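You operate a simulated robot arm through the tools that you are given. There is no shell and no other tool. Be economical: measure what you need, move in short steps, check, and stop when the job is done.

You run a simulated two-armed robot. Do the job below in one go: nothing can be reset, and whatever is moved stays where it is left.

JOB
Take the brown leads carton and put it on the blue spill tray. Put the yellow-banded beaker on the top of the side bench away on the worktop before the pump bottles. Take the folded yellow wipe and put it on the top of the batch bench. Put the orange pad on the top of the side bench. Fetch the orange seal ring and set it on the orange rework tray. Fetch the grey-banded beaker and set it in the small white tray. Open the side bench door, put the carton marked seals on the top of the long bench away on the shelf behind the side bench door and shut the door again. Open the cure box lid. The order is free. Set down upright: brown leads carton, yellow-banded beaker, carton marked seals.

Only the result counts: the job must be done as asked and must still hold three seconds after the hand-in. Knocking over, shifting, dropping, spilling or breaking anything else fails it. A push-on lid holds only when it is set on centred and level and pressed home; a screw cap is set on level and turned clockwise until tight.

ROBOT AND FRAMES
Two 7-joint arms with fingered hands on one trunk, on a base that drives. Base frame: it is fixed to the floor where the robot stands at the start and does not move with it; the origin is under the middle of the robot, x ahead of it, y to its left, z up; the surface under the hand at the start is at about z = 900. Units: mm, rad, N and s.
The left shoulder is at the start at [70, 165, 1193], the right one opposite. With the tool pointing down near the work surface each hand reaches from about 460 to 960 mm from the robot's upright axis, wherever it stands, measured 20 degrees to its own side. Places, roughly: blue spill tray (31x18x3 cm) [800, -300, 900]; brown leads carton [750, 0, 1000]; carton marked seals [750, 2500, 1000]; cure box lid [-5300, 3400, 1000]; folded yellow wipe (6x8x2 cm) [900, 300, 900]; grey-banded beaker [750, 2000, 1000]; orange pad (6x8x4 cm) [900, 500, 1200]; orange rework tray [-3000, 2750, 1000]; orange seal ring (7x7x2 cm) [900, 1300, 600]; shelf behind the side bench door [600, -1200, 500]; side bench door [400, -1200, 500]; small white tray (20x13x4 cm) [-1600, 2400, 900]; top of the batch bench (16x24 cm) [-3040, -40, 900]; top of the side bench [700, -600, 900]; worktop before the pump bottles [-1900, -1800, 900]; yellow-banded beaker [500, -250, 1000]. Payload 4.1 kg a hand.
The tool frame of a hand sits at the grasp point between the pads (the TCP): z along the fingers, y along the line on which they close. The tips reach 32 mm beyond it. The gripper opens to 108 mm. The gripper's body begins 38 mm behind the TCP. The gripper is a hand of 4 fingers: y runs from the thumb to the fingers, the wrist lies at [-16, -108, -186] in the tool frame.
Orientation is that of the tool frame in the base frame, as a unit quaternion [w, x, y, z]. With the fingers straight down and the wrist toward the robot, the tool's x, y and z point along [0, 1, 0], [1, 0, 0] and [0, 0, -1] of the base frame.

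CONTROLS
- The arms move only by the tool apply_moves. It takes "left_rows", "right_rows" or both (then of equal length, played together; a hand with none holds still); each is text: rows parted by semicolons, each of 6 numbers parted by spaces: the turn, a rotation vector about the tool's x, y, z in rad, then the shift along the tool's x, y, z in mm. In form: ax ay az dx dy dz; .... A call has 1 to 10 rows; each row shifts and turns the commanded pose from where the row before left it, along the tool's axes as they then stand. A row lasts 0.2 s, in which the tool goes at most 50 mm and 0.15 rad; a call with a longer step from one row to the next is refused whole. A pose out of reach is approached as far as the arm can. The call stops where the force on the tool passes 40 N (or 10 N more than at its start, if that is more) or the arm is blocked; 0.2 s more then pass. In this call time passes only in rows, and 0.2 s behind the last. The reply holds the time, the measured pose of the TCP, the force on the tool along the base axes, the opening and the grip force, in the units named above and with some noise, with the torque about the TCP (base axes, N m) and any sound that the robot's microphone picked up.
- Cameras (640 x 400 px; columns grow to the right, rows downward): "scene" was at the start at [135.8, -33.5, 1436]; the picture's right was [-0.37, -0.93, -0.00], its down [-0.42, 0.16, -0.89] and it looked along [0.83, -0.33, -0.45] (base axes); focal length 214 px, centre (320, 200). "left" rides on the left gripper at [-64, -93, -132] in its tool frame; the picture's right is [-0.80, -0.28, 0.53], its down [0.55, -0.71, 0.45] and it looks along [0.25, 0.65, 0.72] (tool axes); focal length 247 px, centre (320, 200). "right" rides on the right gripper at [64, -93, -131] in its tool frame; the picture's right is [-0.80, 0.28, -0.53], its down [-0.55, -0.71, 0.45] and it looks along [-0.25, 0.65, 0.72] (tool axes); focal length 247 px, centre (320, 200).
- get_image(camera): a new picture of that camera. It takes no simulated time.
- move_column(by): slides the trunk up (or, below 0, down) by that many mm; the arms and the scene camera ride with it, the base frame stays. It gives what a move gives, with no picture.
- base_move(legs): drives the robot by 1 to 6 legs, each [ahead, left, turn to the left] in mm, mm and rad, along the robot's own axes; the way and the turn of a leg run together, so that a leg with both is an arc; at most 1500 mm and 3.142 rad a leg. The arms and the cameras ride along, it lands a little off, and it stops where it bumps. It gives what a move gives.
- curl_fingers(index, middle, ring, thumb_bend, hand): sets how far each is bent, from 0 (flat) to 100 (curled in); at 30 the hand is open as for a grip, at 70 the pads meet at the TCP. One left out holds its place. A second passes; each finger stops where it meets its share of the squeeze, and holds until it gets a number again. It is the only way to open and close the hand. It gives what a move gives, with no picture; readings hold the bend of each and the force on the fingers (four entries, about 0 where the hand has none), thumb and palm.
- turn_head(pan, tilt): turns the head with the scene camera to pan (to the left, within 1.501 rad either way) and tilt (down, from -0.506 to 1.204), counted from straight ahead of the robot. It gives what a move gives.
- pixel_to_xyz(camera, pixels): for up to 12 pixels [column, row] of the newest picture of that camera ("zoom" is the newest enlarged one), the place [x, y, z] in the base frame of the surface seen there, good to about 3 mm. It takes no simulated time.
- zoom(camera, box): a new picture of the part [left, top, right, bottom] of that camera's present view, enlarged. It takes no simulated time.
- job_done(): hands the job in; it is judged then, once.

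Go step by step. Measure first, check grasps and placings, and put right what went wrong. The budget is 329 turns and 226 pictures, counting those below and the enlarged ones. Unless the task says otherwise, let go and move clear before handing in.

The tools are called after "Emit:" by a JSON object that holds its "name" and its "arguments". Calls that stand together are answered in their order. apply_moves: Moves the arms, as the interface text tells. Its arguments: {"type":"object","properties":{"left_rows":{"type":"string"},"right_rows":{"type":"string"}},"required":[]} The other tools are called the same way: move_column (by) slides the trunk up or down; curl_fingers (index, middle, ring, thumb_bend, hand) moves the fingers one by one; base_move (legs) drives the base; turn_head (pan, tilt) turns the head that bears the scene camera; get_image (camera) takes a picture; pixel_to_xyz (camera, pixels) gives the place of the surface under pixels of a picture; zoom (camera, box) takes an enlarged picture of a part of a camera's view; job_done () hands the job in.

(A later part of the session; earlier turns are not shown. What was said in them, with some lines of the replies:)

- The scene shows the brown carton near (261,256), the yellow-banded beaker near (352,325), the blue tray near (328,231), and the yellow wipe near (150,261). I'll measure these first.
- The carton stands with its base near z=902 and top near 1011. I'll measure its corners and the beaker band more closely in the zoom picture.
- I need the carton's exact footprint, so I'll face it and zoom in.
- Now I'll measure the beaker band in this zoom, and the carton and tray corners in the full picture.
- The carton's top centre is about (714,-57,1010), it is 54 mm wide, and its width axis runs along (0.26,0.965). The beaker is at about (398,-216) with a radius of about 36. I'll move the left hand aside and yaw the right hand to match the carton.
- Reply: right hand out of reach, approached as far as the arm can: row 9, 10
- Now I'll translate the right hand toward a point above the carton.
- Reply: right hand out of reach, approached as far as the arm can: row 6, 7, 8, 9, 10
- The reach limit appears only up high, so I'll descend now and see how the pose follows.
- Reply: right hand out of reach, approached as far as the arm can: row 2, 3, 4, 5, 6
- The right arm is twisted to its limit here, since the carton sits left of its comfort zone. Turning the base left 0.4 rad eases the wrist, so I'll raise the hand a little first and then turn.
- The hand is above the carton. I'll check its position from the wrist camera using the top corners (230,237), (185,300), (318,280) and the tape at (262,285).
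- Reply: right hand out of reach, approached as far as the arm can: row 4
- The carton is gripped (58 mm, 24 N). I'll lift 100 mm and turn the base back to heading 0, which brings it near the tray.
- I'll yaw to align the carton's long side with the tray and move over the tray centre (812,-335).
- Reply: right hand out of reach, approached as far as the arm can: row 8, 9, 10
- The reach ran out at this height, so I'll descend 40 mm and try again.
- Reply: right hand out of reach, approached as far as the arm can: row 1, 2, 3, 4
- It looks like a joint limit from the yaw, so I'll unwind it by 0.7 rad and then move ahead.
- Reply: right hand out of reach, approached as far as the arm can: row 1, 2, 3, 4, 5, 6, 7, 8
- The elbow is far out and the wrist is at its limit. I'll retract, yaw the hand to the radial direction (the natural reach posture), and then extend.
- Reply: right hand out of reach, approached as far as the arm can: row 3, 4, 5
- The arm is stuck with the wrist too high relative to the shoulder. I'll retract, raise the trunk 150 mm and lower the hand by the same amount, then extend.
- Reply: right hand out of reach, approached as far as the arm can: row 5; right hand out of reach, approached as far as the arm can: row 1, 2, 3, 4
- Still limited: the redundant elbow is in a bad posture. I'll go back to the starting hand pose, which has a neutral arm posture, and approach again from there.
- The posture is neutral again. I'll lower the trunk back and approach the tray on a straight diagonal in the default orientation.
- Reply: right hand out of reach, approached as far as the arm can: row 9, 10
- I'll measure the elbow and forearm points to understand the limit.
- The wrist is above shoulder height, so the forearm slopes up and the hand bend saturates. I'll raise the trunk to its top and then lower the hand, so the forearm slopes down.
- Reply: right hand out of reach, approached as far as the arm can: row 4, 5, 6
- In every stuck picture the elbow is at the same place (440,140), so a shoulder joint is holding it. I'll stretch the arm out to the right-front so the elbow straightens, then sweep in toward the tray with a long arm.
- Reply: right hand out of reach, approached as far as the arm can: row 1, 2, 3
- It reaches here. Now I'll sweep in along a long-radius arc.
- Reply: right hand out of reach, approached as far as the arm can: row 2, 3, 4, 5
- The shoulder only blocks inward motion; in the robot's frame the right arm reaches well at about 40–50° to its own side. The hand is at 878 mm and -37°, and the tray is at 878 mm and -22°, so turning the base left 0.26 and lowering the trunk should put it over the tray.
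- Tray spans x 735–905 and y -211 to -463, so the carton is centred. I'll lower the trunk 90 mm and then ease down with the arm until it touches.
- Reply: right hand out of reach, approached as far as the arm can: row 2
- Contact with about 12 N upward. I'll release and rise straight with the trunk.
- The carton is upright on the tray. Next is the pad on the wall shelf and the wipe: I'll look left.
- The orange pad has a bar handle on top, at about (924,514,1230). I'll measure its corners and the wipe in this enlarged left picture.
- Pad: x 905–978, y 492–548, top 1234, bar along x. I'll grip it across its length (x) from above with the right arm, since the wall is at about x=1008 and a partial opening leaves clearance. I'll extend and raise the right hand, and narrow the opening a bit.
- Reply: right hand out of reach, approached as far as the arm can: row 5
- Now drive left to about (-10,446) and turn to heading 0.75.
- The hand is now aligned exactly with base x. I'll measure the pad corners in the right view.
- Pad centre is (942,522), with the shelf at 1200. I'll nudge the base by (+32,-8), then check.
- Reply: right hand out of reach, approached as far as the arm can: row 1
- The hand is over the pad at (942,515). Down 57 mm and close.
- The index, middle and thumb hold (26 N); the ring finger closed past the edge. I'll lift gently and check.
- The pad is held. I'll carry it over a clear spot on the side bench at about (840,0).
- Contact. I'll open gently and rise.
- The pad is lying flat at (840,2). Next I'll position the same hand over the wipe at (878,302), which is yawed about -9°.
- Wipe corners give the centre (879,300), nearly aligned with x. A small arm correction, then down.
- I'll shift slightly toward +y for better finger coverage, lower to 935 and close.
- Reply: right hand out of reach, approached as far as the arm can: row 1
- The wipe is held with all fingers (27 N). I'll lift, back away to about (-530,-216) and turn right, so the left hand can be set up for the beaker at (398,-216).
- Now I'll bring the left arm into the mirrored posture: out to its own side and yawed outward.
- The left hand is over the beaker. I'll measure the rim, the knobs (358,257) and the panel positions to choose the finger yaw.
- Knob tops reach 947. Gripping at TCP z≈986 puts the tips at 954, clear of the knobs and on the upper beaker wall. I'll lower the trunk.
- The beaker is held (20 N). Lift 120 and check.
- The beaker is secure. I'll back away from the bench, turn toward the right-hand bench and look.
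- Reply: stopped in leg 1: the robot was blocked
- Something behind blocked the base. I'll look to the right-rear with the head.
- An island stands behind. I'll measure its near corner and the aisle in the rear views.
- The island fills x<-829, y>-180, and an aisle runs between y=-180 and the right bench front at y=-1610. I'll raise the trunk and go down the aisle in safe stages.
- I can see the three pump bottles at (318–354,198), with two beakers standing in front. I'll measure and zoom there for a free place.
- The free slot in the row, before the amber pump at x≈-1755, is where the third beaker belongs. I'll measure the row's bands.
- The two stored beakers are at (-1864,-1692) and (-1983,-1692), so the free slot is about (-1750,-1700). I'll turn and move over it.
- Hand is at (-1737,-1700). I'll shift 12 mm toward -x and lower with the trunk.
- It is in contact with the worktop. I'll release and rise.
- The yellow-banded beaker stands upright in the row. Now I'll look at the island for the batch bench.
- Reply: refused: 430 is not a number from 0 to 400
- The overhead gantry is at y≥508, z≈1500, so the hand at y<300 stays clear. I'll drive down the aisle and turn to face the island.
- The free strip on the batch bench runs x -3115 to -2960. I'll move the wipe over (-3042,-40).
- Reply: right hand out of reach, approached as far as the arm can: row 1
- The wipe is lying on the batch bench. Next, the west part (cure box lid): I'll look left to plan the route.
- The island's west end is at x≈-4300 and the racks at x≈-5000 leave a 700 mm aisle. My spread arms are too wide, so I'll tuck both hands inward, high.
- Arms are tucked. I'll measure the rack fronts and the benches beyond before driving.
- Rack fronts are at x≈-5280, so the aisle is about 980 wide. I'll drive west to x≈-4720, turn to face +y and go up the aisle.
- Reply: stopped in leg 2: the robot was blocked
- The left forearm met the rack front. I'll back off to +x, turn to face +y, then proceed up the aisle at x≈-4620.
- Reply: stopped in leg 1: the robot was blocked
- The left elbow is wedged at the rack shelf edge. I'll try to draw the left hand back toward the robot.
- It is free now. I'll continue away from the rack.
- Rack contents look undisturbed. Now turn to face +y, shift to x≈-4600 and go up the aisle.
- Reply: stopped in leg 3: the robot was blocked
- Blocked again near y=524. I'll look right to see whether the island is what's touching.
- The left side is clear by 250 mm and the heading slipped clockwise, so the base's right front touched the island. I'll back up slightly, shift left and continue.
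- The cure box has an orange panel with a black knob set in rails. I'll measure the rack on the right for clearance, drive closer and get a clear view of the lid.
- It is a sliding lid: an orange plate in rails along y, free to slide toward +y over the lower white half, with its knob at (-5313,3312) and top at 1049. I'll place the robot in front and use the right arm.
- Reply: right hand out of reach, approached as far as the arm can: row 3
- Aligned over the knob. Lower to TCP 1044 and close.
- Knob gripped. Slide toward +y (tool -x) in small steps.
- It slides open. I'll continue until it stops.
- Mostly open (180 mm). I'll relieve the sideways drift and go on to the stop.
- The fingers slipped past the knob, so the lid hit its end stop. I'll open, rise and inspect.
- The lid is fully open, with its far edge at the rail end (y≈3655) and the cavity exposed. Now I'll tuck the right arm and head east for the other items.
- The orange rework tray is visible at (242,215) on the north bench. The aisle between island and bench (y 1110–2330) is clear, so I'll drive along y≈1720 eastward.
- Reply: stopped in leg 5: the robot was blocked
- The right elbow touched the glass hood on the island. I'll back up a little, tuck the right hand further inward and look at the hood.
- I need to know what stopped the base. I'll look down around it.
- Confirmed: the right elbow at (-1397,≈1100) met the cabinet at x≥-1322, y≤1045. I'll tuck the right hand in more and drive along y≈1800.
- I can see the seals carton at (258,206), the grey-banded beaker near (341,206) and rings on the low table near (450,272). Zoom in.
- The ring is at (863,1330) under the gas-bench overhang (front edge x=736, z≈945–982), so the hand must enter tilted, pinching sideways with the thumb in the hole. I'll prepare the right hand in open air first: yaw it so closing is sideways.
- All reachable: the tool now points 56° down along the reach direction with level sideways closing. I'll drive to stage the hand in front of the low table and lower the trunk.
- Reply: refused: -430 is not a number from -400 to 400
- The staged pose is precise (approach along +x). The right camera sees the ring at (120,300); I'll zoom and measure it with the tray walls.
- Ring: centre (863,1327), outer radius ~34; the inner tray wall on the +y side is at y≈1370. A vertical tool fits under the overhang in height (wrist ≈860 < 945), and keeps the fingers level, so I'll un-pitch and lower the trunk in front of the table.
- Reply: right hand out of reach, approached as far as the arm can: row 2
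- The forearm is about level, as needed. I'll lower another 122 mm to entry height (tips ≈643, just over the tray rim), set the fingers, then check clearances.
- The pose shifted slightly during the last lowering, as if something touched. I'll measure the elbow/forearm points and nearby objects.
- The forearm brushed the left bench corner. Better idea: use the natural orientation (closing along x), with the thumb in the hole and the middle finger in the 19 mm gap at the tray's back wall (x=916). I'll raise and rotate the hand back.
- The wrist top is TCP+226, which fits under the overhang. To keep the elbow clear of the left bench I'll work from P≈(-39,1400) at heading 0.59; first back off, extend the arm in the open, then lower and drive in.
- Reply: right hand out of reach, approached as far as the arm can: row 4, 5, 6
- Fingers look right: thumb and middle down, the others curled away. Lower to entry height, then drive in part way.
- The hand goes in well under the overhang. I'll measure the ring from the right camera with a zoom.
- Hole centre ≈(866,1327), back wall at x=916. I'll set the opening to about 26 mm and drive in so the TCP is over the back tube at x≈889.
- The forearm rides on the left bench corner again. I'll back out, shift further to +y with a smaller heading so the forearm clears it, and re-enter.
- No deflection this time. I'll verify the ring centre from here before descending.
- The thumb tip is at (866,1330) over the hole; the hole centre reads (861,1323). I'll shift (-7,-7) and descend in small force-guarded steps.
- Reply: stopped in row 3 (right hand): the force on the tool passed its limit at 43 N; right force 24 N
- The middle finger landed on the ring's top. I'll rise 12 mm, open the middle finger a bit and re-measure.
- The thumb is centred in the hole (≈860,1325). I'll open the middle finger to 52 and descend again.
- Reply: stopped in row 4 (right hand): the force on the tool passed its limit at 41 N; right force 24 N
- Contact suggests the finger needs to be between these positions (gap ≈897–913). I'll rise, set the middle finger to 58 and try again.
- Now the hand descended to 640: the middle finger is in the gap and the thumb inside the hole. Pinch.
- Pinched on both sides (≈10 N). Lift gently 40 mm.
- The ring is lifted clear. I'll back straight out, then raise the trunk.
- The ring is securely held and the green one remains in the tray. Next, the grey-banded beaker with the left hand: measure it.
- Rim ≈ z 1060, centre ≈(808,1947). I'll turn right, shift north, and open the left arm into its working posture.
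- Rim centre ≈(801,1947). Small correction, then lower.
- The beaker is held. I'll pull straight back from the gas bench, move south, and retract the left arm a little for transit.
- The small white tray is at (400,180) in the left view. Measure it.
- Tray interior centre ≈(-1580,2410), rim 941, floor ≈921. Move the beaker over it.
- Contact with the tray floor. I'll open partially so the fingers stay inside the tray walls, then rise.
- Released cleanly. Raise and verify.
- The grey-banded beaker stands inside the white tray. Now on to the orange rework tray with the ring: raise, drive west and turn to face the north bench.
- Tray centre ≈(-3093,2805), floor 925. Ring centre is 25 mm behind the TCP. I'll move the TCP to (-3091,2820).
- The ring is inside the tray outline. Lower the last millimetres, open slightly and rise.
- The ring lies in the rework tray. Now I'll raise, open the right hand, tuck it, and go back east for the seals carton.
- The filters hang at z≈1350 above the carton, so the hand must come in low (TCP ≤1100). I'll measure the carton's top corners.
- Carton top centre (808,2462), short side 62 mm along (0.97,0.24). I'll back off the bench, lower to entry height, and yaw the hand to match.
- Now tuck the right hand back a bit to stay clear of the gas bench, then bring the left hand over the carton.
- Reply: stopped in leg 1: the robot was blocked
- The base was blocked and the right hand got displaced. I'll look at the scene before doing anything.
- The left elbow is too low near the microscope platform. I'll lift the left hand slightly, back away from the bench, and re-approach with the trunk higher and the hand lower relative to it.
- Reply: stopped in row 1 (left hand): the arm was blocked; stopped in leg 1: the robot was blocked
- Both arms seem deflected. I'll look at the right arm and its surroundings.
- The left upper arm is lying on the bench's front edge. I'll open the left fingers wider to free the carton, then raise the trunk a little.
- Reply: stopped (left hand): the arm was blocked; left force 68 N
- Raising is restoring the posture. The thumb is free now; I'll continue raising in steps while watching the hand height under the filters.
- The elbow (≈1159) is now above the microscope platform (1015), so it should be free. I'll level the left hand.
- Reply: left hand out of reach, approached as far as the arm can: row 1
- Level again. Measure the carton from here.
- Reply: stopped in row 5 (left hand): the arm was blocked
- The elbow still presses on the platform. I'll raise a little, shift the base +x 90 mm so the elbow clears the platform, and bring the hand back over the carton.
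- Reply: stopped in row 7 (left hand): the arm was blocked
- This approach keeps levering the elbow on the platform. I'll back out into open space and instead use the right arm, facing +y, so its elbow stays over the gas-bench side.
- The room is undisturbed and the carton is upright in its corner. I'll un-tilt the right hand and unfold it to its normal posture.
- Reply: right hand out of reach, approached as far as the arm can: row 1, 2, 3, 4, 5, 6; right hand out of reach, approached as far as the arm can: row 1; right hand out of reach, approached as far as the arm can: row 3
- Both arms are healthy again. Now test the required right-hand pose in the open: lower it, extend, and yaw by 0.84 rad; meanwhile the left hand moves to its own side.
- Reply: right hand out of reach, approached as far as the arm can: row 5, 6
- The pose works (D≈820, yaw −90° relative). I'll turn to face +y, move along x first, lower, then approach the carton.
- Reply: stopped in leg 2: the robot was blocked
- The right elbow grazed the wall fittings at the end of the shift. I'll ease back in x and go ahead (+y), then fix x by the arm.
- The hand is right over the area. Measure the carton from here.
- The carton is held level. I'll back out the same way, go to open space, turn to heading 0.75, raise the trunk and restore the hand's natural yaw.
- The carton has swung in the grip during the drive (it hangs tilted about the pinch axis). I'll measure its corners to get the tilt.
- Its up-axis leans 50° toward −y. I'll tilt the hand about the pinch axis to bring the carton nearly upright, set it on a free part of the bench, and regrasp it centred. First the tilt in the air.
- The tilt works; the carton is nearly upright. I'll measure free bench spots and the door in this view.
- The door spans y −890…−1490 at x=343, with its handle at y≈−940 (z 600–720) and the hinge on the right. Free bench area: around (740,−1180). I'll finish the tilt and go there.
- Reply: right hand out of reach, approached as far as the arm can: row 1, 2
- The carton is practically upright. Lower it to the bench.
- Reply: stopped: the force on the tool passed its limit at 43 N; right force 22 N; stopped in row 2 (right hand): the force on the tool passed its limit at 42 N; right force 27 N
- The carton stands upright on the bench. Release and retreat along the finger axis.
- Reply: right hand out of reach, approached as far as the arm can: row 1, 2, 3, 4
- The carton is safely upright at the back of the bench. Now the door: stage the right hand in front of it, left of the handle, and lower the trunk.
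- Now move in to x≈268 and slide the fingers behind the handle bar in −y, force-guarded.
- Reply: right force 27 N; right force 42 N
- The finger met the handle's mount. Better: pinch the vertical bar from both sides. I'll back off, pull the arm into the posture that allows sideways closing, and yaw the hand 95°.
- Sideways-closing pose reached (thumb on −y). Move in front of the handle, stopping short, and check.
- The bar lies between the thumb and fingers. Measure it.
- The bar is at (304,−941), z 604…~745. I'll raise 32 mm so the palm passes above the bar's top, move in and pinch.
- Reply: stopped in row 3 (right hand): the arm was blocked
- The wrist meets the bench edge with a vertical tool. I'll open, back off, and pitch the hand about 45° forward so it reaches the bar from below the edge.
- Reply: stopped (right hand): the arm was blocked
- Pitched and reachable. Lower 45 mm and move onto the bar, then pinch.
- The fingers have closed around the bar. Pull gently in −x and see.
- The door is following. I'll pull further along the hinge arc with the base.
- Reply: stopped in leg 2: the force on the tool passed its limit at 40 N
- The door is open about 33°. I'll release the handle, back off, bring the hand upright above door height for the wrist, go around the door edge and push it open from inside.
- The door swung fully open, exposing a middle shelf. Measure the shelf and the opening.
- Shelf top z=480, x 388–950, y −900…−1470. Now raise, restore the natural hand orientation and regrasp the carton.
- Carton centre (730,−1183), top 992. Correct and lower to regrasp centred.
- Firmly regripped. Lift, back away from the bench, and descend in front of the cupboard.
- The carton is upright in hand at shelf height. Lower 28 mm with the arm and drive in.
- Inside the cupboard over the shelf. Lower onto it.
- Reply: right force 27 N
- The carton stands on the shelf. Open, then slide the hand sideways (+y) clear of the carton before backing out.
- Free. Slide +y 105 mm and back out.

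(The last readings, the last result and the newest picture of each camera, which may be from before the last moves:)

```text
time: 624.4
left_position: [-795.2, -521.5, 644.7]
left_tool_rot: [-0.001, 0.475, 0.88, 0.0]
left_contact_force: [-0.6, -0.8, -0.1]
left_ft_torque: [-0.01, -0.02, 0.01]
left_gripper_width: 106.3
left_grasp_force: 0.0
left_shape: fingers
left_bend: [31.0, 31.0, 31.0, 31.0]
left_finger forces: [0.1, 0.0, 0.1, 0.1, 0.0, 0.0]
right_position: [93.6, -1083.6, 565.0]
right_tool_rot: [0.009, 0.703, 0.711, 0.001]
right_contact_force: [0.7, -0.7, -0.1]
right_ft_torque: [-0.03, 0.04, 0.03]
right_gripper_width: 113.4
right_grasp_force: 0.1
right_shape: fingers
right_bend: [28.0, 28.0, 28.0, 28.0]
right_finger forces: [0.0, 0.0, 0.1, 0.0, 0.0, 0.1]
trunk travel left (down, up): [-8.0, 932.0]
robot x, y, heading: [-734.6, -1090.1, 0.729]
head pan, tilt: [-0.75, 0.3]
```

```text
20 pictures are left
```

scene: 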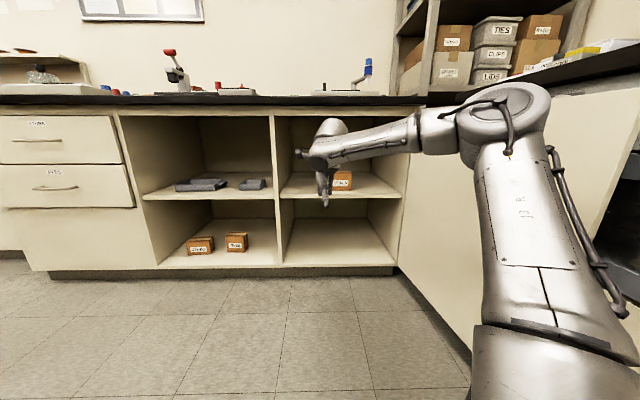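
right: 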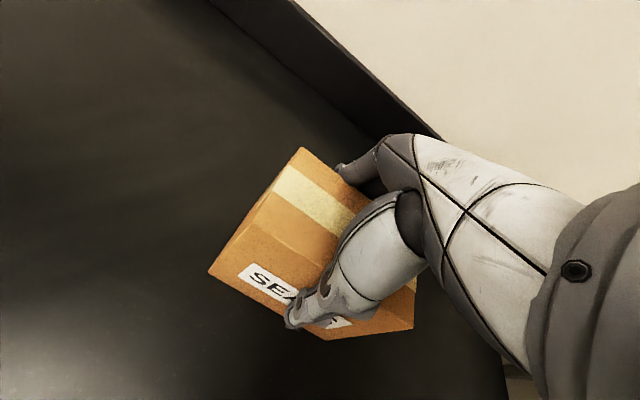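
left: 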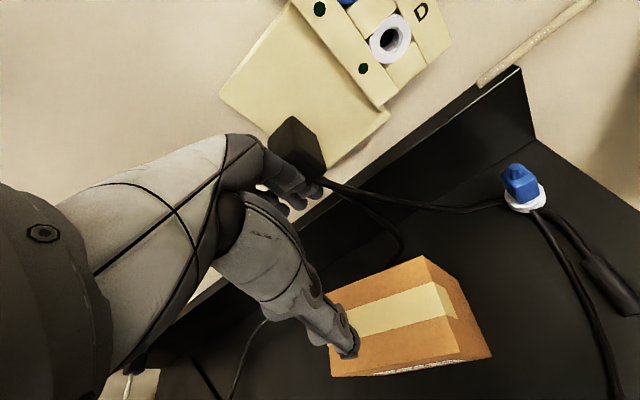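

The carton stands on the shelf. Now shut the door: it stands open along y≈−1530. I'll raise the right hand, turn to heading 0 and yaw the hand so it can straddle the door's top edge with the fingers on the far (south) side.

Emit:
{"name": "move_column", "arguments": {"by": 400}}

Emit:
{"name": "base_move", "arguments": {"legs": [[153, 119, 0], [0, 0, -0.729]]}}

Emit:
{"name": "apply_moves", "arguments": {"right_rows": "0 0 0.14 0 0 -10;0 0 0.14 0 0 -10;0 0 0.14 0 0 -10;0 0 0.14 0 0 0;0 0 0.14 0 0 0;0 0 0.14 0 0 0"}}

Emit:
{"name": "turn_head", "arguments": {"pan": -0.6, "tilt": 0.6}}

Emit:
{"name": "get_image", "arguments": {"camera": "scene"}}

```text
time: 628.2
left_position: [-794.2, -522.0, 1045.8]
left_tool_rot: [-0.001, 0.476, 0.88, 0.001]
left_contact_force: [0.5, 0.9, 0.4]
left_ft_torque: [0.0, 0.01, 0.0]
left_gripper_width: 106.3
left_grasp_force: 0.1
left_shape: fingers
left_bend: [31.0, 31.0, 31.0, 31.0]
left_finger forces: [0.0, 0.0, 0.0, 0.1, 0.0, 0.1]
right_position: [92.7, -1082.9, 964.2]
right_tool_rot: [0.008, 0.703, 0.711, 0.001]
right_contact_force: [1.1, 0.1, -0.9]
right_ft_torque: [-0.02, -0.04, 0.01]
right_gripper_width: 113.3
right_grasp_force: 0.1
right_shape: fingers
right_bend: [28.0, 28.0, 28.0, 28.0]
right_finger forces: [0.0, 0.0, 0.1, 0.0, 0.0, 0.0]
trunk travel left (down, up): [-408.0, 532.0]
robot x, y, heading: [-736.4, -1086.6, 0.727]
head pan, tilt: [-0.75, 0.3]
```

```text
time: 631.7
left_position: [-366.0, -435.2, 1045.5]
left_tool_rot: [0.0, 0.758, 0.652, 0.002]
left_contact_force: [-0.9, -0.9, -0.2]
left_ft_torque: [0.02, 0.0, -0.01]
left_gripper_width: 106.2
left_grasp_force: 0.0
left_shape: fingers
left_bend: [31.0, 31.0, 31.0, 31.0]
left_finger forces: [0.1, 0.0, 0.0, 0.0, 0.0, 0.1]
right_position: [-80.7, -1447.0, 964.5]
right_tool_rot: [0.009, 0.91, 0.415, -0.001]
right_contact_force: [0.3, -0.1, 0.3]
right_ft_torque: [0.0, 0.0, 0.0]
right_gripper_width: 113.7
right_grasp_force: 0.0
right_shape: fingers
right_bend: [28.0, 28.0, 28.0, 28.0]
right_finger forces: [0.0, 0.1, 0.1, 0.0, 0.0, 0.0]
trunk travel left (down, up): [-408.0, 532.0]
robot x, y, heading: [-699.6, -895.0, -0.002]
head pan, tilt: [-0.75, 0.3]
```

```text
time: 633.1
left_position: [-365.0, -436.7, 1045.1]
left_tool_rot: [0.0, 0.758, 0.652, 0.001]
left_contact_force: [-1.0, -0.2, -0.1]
left_ft_torque: [-0.03, 0.0, 0.02]
left_gripper_width: 106.0
left_grasp_force: 0.0
left_shape: fingers
left_bend: [31.0, 31.0, 31.0, 31.0]
left_finger forces: [0.1, 0.0, 0.1, 0.0, 0.0, 0.1]
right_position: [-80.0, -1446.7, 993.9]
right_tool_rot: [0.009, 1.0, 0.006, 0.002]
right_contact_force: [-0.2, -1.4, 0.9]
right_ft_torque: [0.0, 0.0, 0.0]
right_gripper_width: 113.9
right_grasp_force: 0.1
right_shape: fingers
right_bend: [28.0, 28.0, 28.0, 28.0]
right_finger forces: [0.0, 0.0, 0.0, 0.0, 0.1, 0.1]
trunk travel left (down, up): [-408.0, 532.0]
robot x, y, heading: [-701.0, -893.9, -0.004]
head pan, tilt: [-0.75, 0.3]
```

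```text
time: 633.9
left_position: [-366.4, -435.1, 1046.0]
left_tool_rot: [0.0, 0.759, 0.652, 0.002]
left_contact_force: [0.3, -0.1, -0.3]
left_ft_torque: [0.01, -0.02, -0.03]
left_gripper_width: 106.0
left_grasp_force: 0.0
left_shape: fingers
left_bend: [31.0, 31.0, 31.0, 31.0]
left_finger forces: [0.0, 0.1, 0.0, 0.0, 0.0, 0.1]
right_position: [-79.0, -1446.0, 994.8]
right_tool_rot: [0.009, 1.0, 0.008, 0.002]
right_contact_force: [-0.4, -0.3, 0.0]
right_ft_torque: [-0.02, 0.02, 0.03]
right_gripper_width: 113.5
right_grasp_force: 0.1
right_shape: fingers
right_bend: [28.0, 28.0, 28.0, 28.0]
right_finger forces: [0.0, 0.0, 0.0, 0.0, 0.0, 0.0]
trunk travel left (down, up): [-408.0, 532.0]
robot x, y, heading: [-697.7, -896.2, -0.003]
head pan, tilt: [-0.6, 0.6]
```

```text
19 pictures are left
```

scene: 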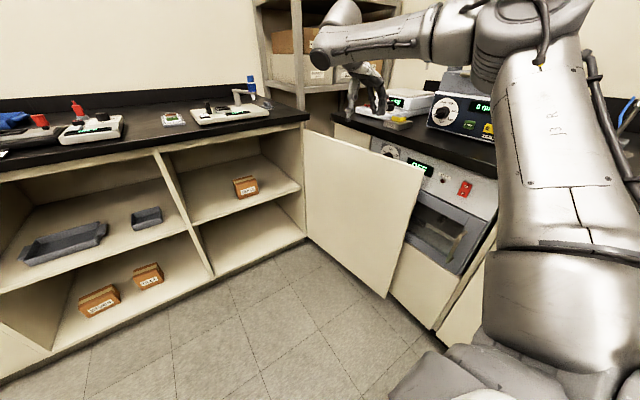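

I see the door standing open. Measure its top edge and the gap to the right bench.

Emit:
{"name": "pixel_to_xyz", "arguments": {"camera": "scene", "pixels": [[420, 176], [390, 163], [350, 149], [320, 137], [415, 190], [440, 150], [400, 130], [380, 118], [390, 290], [470, 160]]}}

```text
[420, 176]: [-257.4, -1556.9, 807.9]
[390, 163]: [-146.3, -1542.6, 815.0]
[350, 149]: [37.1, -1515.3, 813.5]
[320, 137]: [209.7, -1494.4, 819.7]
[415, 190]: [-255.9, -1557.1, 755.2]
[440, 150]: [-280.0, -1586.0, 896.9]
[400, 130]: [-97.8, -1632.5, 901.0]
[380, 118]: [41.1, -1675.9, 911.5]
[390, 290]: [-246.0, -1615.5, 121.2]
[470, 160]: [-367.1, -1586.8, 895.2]
```

Near the hinge the gap to the right bench is larger. I'll straddle the door top at x≈150.

Emit:
{"name": "base_move", "arguments": {"legs": [[229, -64, 0]]}}

Emit:
{"name": "move_column", "arguments": {"by": -120}}

Emit:
{"name": "get_image", "arguments": {"camera": "right"}}

```text
time: 635.7
left_position: [-139.0, -501.5, 1044.6]
left_tool_rot: [-0.001, 0.758, 0.652, 0.001]
left_contact_force: [1.0, 0.4, -0.2]
left_ft_torque: [0.02, 0.05, -0.01]
left_gripper_width: 106.0
left_grasp_force: 0.0
left_shape: fingers
left_bend: [31.0, 31.0, 31.0, 31.0]
left_finger forces: [0.0, 0.1, 0.0, 0.0, 0.0, 0.0]
right_position: [149.4, -1511.9, 993.7]
right_tool_rot: [0.008, 1.0, 0.007, 0.002]
right_contact_force: [-0.6, -0.9, -0.1]
right_ft_torque: [0.0, 0.0, 0.0]
right_gripper_width: 113.9
right_grasp_force: 0.1
right_shape: fingers
right_bend: [28.0, 28.0, 28.0, 28.0]
right_finger forces: [0.0, 0.1, 0.1, 0.0, 0.1, 0.1]
trunk travel left (down, up): [-408.0, 532.0]
robot x, y, heading: [-472.2, -960.4, 0.005]
head pan, tilt: [-0.6, 0.6]
```

```text
time: 637.2
left_position: [-139.6, -500.1, 925.2]
left_tool_rot: [0.0, 0.758, 0.653, 0.001]
left_contact_force: [0.4, -0.1, 0.5]
left_ft_torque: [0.01, 0.01, -0.02]
left_gripper_width: 106.0
left_grasp_force: 0.1
left_shape: fingers
left_bend: [31.0, 31.0, 31.0, 31.0]
left_finger forces: [0.0, 0.0, 0.0, 0.0, 0.0, 0.0]
right_position: [149.1, -1509.5, 875.4]
right_tool_rot: [0.009, 1.0, 0.008, 0.003]
right_contact_force: [0.0, 7.2, 0.2]
right_ft_torque: [-0.05, -0.01, -0.02]
right_gripper_width: 113.6
right_grasp_force: 3.0
right_shape: fingers
right_bend: [28.0, 32.0, 28.0, 28.0]
right_finger forces: [0.1, 6.3, 0.0, 0.0, 0.1, 0.0]
trunk travel left (down, up): [-288.0, 652.0]
robot x, y, heading: [-473.0, -962.9, 0.001]
head pan, tilt: [-0.6, 0.6]
```

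```text
18 pictures are left
```

right: 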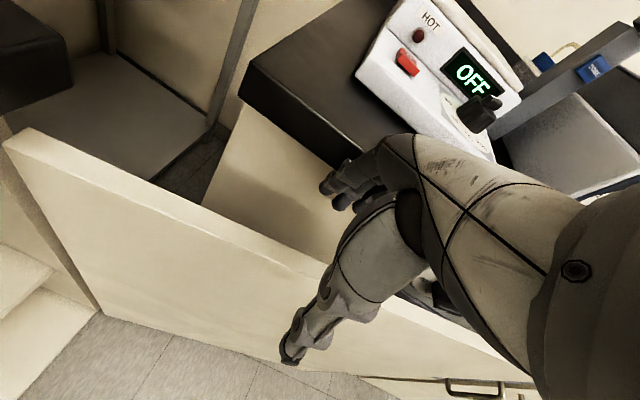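

The middle finger touches the bench edge. Curl the fingers a bit more and lower onto the door.

Emit:
{"name": "curl_fingers", "arguments": {"hand": "right", "index": 48, "middle": 48, "ring": 48, "thumb_bend": 30}}

Emit:
{"name": "move_column", "arguments": {"by": -50}}

Emit:
{"name": "get_image", "arguments": {"camera": "right"}}

```text
time: 638.2
left_position: [-139.5, -501.4, 925.0]
left_tool_rot: [0.001, 0.758, 0.653, 0.001]
left_contact_force: [-0.5, 0.4, 0.4]
left_ft_torque: [0.02, -0.01, 0.02]
left_gripper_width: 106.1
left_grasp_force: 0.1
left_shape: fingers
left_bend: [31.0, 31.0, 31.0, 31.0]
left_finger forces: [0.1, 0.0, 0.0, 0.1, 0.1, 0.0]
right_position: [149.7, -1510.8, 874.8]
right_tool_rot: [0.009, 1.0, 0.008, 0.003]
right_contact_force: [-0.4, -0.6, -0.3]
right_ft_torque: [0.0, -0.01, 0.0]
right_gripper_width: 85.5
right_grasp_force: 0.1
right_shape: fingers
right_bend: [48.0, 48.0, 48.0, 30.0]
right_finger forces: [0.0, 0.0, 0.0, 0.0, 0.0, 0.1]
trunk travel left (down, up): [-288.0, 652.0]
robot x, y, heading: [-470.0, -962.0, -0.003]
head pan, tilt: [-0.6, 0.6]
```

```text
time: 639.1
left_position: [-138.8, -500.4, 875.9]
left_tool_rot: [0.0, 0.758, 0.652, 0.001]
left_contact_force: [0.2, -0.3, 0.5]
left_ft_torque: [0.01, -0.01, 0.01]
left_gripper_width: 106.1
left_grasp_force: 0.1
left_shape: fingers
left_bend: [31.0, 31.0, 31.0, 31.0]
left_finger forces: [0.1, 0.0, 0.0, 0.0, 0.0, 0.0]
right_position: [148.1, -1511.2, 824.6]
right_tool_rot: [0.008, 1.0, 0.008, 0.003]
right_contact_force: [0.5, -0.5, 0.4]
right_ft_torque: [0.02, 0.0, 0.02]
right_gripper_width: 85.5
right_grasp_force: 0.1
right_shape: fingers
right_bend: [48.0, 48.0, 48.0, 30.0]
right_finger forces: [0.0, 0.0, 0.0, 0.1, 0.1, 0.1]
trunk travel left (down, up): [-238.0, 702.0]
robot x, y, heading: [-473.5, -963.8, -0.001]
head pan, tilt: [-0.6, 0.6]
```

```text
17 pictures are left
```

right: 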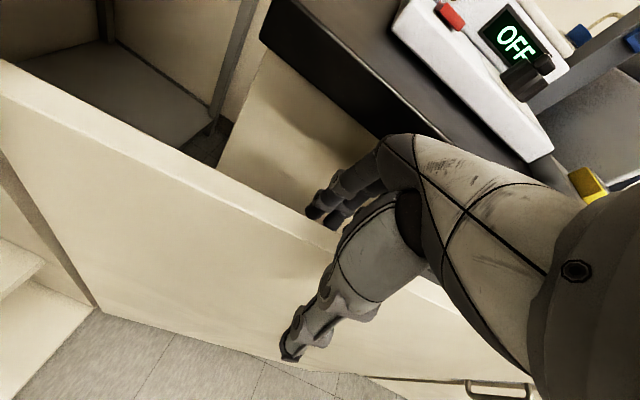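

The hand straddles the door. Pull it along the arc with the base.

Emit:
{"name": "base_move", "arguments": {"legs": [[18, 70, 0], [38, 90, 0], [35, 30, 0]]}}

Emit:
{"name": "get_image", "arguments": {"camera": "scene"}}

```text
time: 641.4
left_position: [-46.4, -309.9, 875.4]
left_tool_rot: [0.0, 0.758, 0.652, 0.001]
left_contact_force: [0.3, 0.5, 0.6]
left_ft_torque: [0.0, -0.01, -0.03]
left_gripper_width: 106.2
left_grasp_force: 0.1
left_shape: fingers
left_bend: [31.0, 31.0, 31.0, 31.0]
left_finger forces: [0.0, 0.0, 0.1, 0.0, 0.1, 0.0]
right_position: [238.2, -1321.6, 824.6]
right_tool_rot: [0.009, 1.0, 0.008, 0.002]
right_contact_force: [-3.3, -1.7, 0.1]
right_ft_torque: [-0.02, -0.01, -0.15]
right_gripper_width: 86.7
right_grasp_force: 2.0
right_shape: fingers
right_bend: [47.0, 48.0, 48.0, 30.0]
right_finger forces: [3.7, 0.0, 0.1, 0.0, 0.0, 0.0]
trunk travel left (down, up): [-238.0, 702.0]
robot x, y, heading: [-384.4, -772.6, -0.0]
head pan, tilt: [-0.6, 0.6]
```

```text
16 pictures are left
```

scene: 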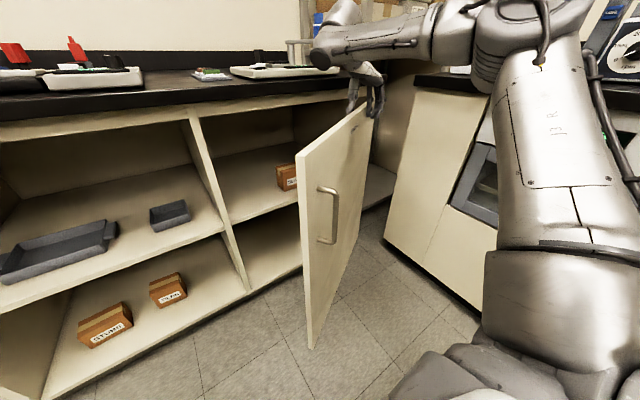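

The door is now about half closed. Lift off, go to its outer side, lower and push it shut with a closed hand.

Emit:
{"name": "move_column", "arguments": {"by": 90}}

Emit:
{"name": "base_move", "arguments": {"legs": [[-358, 72, 0]]}}

Emit:
{"name": "curl_fingers", "arguments": {"hand": "right", "index": 66, "middle": 66, "ring": 66, "thumb_bend": 64}}

Emit:
{"name": "move_column", "arguments": {"by": -310}}

Emit:
{"name": "get_image", "arguments": {"camera": "scene"}}

```text
time: 642.6
left_position: [-47.2, -311.5, 967.0]
left_tool_rot: [0.0, 0.758, 0.652, 0.002]
left_contact_force: [0.4, 0.1, 0.5]
left_ft_torque: [-0.04, -0.03, -0.01]
left_gripper_width: 106.1
left_grasp_force: 0.1
left_shape: fingers
left_bend: [31.0, 31.0, 31.0, 31.0]
left_finger forces: [0.1, 0.1, 0.0, 0.1, 0.0, 0.0]
right_position: [239.0, -1322.6, 913.6]
right_tool_rot: [0.009, 1.0, 0.007, 0.002]
right_contact_force: [0.1, -0.1, -1.1]
right_ft_torque: [-0.02, -0.01, -0.03]
right_gripper_width: 85.6
right_grasp_force: 0.0
right_shape: fingers
right_bend: [48.0, 48.0, 48.0, 30.0]
right_finger forces: [0.0, 0.0, 0.0, 0.0, 0.1, 0.0]
trunk travel left (down, up): [-328.0, 612.0]
robot x, y, heading: [-382.8, -773.9, -0.002]
head pan, tilt: [-0.6, 0.6]
```

```text
time: 645.0
left_position: [-408.2, -238.2, 965.5]
left_tool_rot: [0.0, 0.76, 0.65, 0.001]
left_contact_force: [-0.2, 0.4, 0.6]
left_ft_torque: [0.01, 0.0, -0.01]
left_gripper_width: 105.9
left_grasp_force: 0.0
left_shape: fingers
left_bend: [31.0, 31.0, 31.0, 31.0]
left_finger forces: [0.0, 0.1, 0.0, 0.0, 0.1, 0.0]
right_position: [-126.2, -1251.1, 913.9]
right_tool_rot: [0.009, 1.0, 0.003, 0.003]
right_contact_force: [0.4, -0.3, 1.2]
right_ft_torque: [-0.03, -0.02, -0.01]
right_gripper_width: 85.4
right_grasp_force: 0.0
right_shape: fingers
right_bend: [48.0, 48.0, 48.0, 30.0]
right_finger forces: [0.1, 0.0, 0.0, 0.0, 0.0, 0.0]
trunk travel left (down, up): [-328.0, 612.0]
robot x, y, heading: [-742.9, -697.1, -0.01]
head pan, tilt: [-0.6, 0.6]
```

```text
time: 646.0
left_position: [-406.8, -236.5, 965.9]
left_tool_rot: [-0.001, 0.76, 0.65, 0.001]
left_contact_force: [0.7, 0.3, 0.6]
left_ft_torque: [0.0, -0.03, -0.01]
left_gripper_width: 106.2
left_grasp_force: 0.0
left_shape: fingers
left_bend: [31.0, 31.0, 31.0, 31.0]
left_finger forces: [0.1, 0.0, 0.0, 0.1, 0.0, 0.1]
right_position: [-126.2, -1249.7, 914.7]
right_tool_rot: [0.009, 1.0, 0.004, 0.002]
right_contact_force: [0.1, 0.7, 0.4]
right_ft_torque: [0.01, -0.01, -0.02]
right_gripper_width: 16.3
right_grasp_force: 0.0
right_shape: fingers
right_bend: [66.0, 66.0, 66.0, 64.0]
right_finger forces: [0.1, 0.1, 0.0, 0.0, 0.1, 0.1]
trunk travel left (down, up): [-328.0, 612.0]
robot x, y, heading: [-740.2, -694.2, -0.009]
head pan, tilt: [-0.6, 0.6]
```

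```text
time: 649.0
left_position: [-407.1, -236.2, 655.6]
left_tool_rot: [0.0, 0.76, 0.65, 0.002]
left_contact_force: [-0.8, -1.2, -0.3]
left_ft_torque: [-0.04, -0.02, -0.02]
left_gripper_width: 106.0
left_grasp_force: 0.0
left_shape: fingers
left_bend: [31.0, 31.0, 31.0, 31.0]
left_finger forces: [0.1, 0.0, 0.0, 0.1, 0.0, 0.0]
right_position: [-125.9, -1249.6, 603.7]
right_tool_rot: [0.009, 1.0, 0.004, 0.001]
right_contact_force: [0.8, -0.3, 0.2]
right_ft_torque: [0.0, 0.0, 0.01]
right_gripper_width: 16.2
right_grasp_force: 0.1
right_shape: fingers
right_bend: [66.0, 66.0, 66.0, 64.0]
right_finger forces: [0.1, 0.0, 0.0, 0.0, 0.0, 0.1]
trunk travel left (down, up): [-18.0, 922.0]
robot x, y, heading: [-744.2, -698.2, -0.012]
head pan, tilt: [-0.6, 0.6]
```

```text
15 pictures are left
```

scene: 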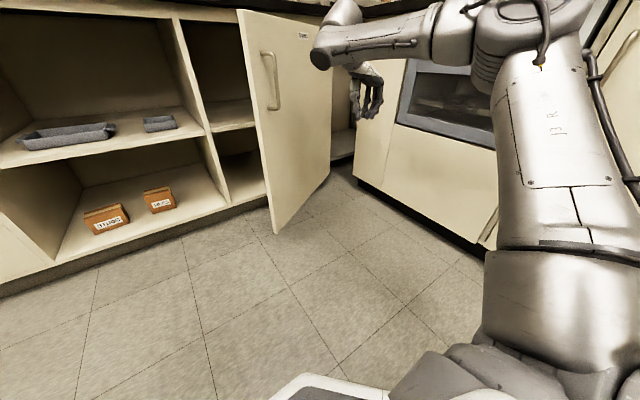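

The hand is on the outer side. Push the door shut.

Emit:
{"name": "base_move", "arguments": {"legs": [[230, 60, 0], [170, 40, 0]]}}

Emit:
{"name": "get_image", "arguments": {"camera": "scene"}}

```text
time: 651.9
left_position: [-20.2, -139.0, 654.1]
left_tool_rot: [0.0, 0.759, 0.652, 0.002]
left_contact_force: [0.1, -0.7, 0.3]
left_ft_torque: [-0.02, 0.06, 0.01]
left_gripper_width: 106.0
left_grasp_force: 0.1
left_shape: fingers
left_bend: [31.0, 31.0, 31.0, 31.0]
left_finger forces: [0.0, 0.0, 0.1, 0.0, 0.0, 0.1]
right_position: [264.0, -1152.1, 604.5]
right_tool_rot: [0.007, 1.0, 0.009, -0.003]
right_contact_force: [-6.3, 1.3, 2.2]
right_ft_torque: [-0.03, -1.13, 0.9]
right_gripper_width: 16.4
right_grasp_force: 0.0
right_shape: fingers
right_bend: [66.0, 66.0, 66.0, 64.0]
right_finger forces: [0.0, 0.1, 0.0, 0.0, 0.0, 0.0]
trunk travel left (down, up): [-18.0, 922.0]
robot x, y, heading: [-353.1, -601.9, -0.004]
head pan, tilt: [-0.6, 0.6]
stopped in leg 2: the force on the tool passed its limit at 262 N (the readings are from after the stop); the commanded pose is now the measured one
```

```text
14 pictures are left
```

scene: 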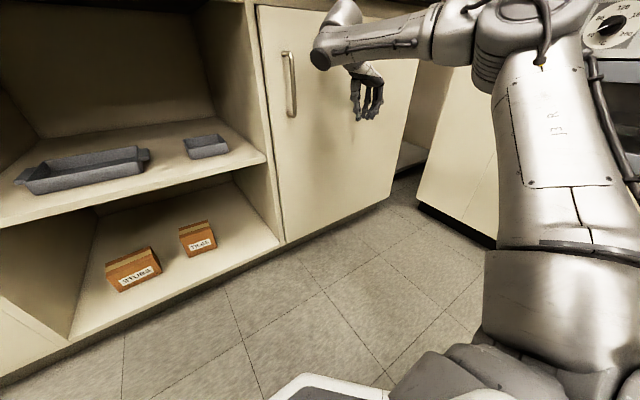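

The door looks shut; verify its plane.

Emit:
{"name": "pixel_to_xyz", "arguments": {"camera": "scene", "pixels": [[275, 150], [300, 200], [380, 170], [272, 60], [320, 120], [395, 130]]}}

Emit:
{"name": "zoom", "arguments": {"camera": "scene", "box": [230, 0, 440, 260]}}

```text
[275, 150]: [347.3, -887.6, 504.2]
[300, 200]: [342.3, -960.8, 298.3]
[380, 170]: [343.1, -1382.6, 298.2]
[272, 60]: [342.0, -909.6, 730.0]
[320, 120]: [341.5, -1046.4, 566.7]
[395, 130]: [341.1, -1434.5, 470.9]
```

```text
1.54 times, centred on (335, 130) of scene
```

zoom: 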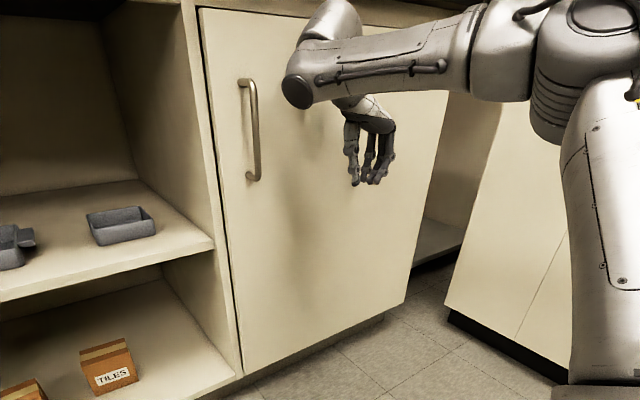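

The door face reads x≈342 everywhere, i.e. shut as at the start. I'll back off, raise and check the side bench top.

Emit:
{"name": "base_move", "arguments": {"legs": [[-300, 0, 0]]}}

Emit:
{"name": "move_column", "arguments": {"by": 400}}

Emit:
{"name": "turn_head", "arguments": {"pan": 0.1, "tilt": 0.45}}

Emit:
{"name": "get_image", "arguments": {"camera": "scene"}}

```text
time: 654.0
left_position: [-320.7, -138.3, 654.6]
left_tool_rot: [-0.001, 0.758, 0.652, 0.0]
left_contact_force: [0.2, 0.0, 0.3]
left_ft_torque: [0.03, -0.01, 0.0]
left_gripper_width: 106.0
left_grasp_force: 0.0
left_shape: fingers
left_bend: [31.0, 31.0, 31.0, 31.0]
left_finger forces: [0.0, 0.0, 0.1, 0.1, 0.1, 0.0]
right_position: [-36.3, -1150.9, 603.5]
right_tool_rot: [0.008, 1.0, 0.009, -0.002]
right_contact_force: [0.0, -0.3, -0.1]
right_ft_torque: [0.02, -0.04, 0.01]
right_gripper_width: 16.3
right_grasp_force: 0.0
right_shape: fingers
right_bend: [66.0, 66.0, 66.0, 64.0]
right_finger forces: [0.0, 0.0, 0.0, 0.1, 0.1, 0.0]
trunk travel left (down, up): [-18.0, 922.0]
robot x, y, heading: [-653.7, -597.4, -0.006]
head pan, tilt: [-0.6, 0.6]
```

```text
time: 657.8
left_position: [-322.1, -139.4, 1053.7]
left_tool_rot: [-0.001, 0.758, 0.652, 0.0]
left_contact_force: [-0.4, 1.0, 0.1]
left_ft_torque: [-0.01, -0.02, -0.02]
left_gripper_width: 106.1
left_grasp_force: 0.1
left_shape: fingers
left_bend: [31.0, 31.0, 31.0, 31.0]
left_finger forces: [0.1, 0.0, 0.0, 0.0, 0.1, 0.0]
right_position: [-36.8, -1149.3, 1003.4]
right_tool_rot: [0.007, 1.0, 0.008, -0.003]
right_contact_force: [1.1, 0.1, -0.4]
right_ft_torque: [-0.01, 0.0, 0.02]
right_gripper_width: 16.0
right_grasp_force: 0.1
right_shape: fingers
right_bend: [66.0, 66.0, 66.0, 64.0]
right_finger forces: [0.0, 0.0, 0.1, 0.0, 0.1, 0.1]
trunk travel left (down, up): [-418.0, 522.0]
robot x, y, heading: [-654.2, -599.4, -0.006]
head pan, tilt: [-0.6, 0.6]
```

```text
time: 658.9
left_position: [-320.9, -138.7, 1055.1]
left_tool_rot: [-0.001, 0.758, 0.652, 0.001]
left_contact_force: [0.4, 0.0, 0.0]
left_ft_torque: [0.0, -0.01, 0.0]
left_gripper_width: 106.4
left_grasp_force: 0.1
left_shape: fingers
left_bend: [31.0, 31.0, 31.0, 31.0]
left_finger forces: [0.0, 0.1, 0.0, 0.0, 0.0, 0.1]
right_position: [-36.3, -1149.9, 1003.8]
right_tool_rot: [0.008, 1.0, 0.009, -0.002]
right_contact_force: [-0.2, 0.0, 0.1]
right_ft_torque: [0.01, 0.01, -0.01]
right_gripper_width: 16.2
right_grasp_force: 0.1
right_shape: fingers
right_bend: [66.0, 66.0, 66.0, 64.0]
right_finger forces: [0.0, 0.1, 0.1, 0.0, 0.0, 0.0]
trunk travel left (down, up): [-418.0, 522.0]
robot x, y, heading: [-654.2, -602.0, -0.002]
head pan, tilt: [0.099, 0.45]
```

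```text
12 pictures are left
```

scene: 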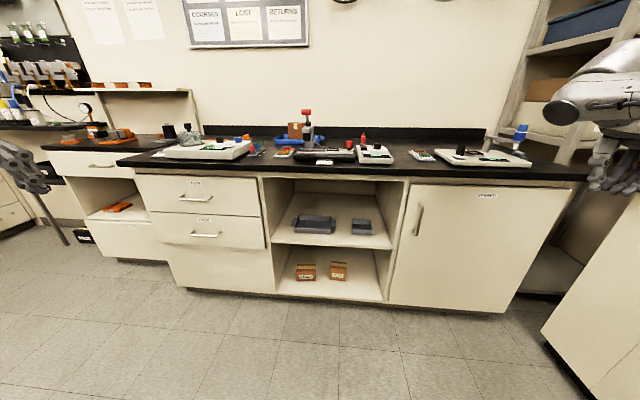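

All tasks are checked as far as I can see: the door is shut, the leads carton is on the blue tray, the hands are empty and clear. Handing in.

Emit:
{"name": "job_done", "arguments": {}}

```text
The job is handed in.
```

I've handed in the job with every task carried out, but two results I couldn't confirm and a few bumps on the way might count against it.

| Item | Where it is now |
|---|---|
| Brown leads carton | Upright on the blue spill tray |
| Yellow-banded beaker | Upright in the row in front of the pump bottles |
| Yellow wipe | On the top of the batch bench |
| Orange pad | On the top of the side bench |
| Orange seal ring | On the orange rework tray |
| Grey-banded beaker | In the small white tray |
| Cure box lid | Slid fully open |
| Carton marked seals | Released upright on the shelf behind the side bench door |
| Side bench door | Shut again |

- **Seals carton:** it stood upright when I let go, but I couldn't see it after the door was shut. The final push hit 262 N before it stopped.
- **Orange pad:** I saw it lying flat when I placed it, but it was hidden behind the coater in the last picture.
- **Contacts:** the arms bumped a storage rack, the glass cabinet on the island, the wall fittings by the gas bench and the microscope platform. The base also touched the island. I saw nothing displaced, but I didn't re-measure any of these.
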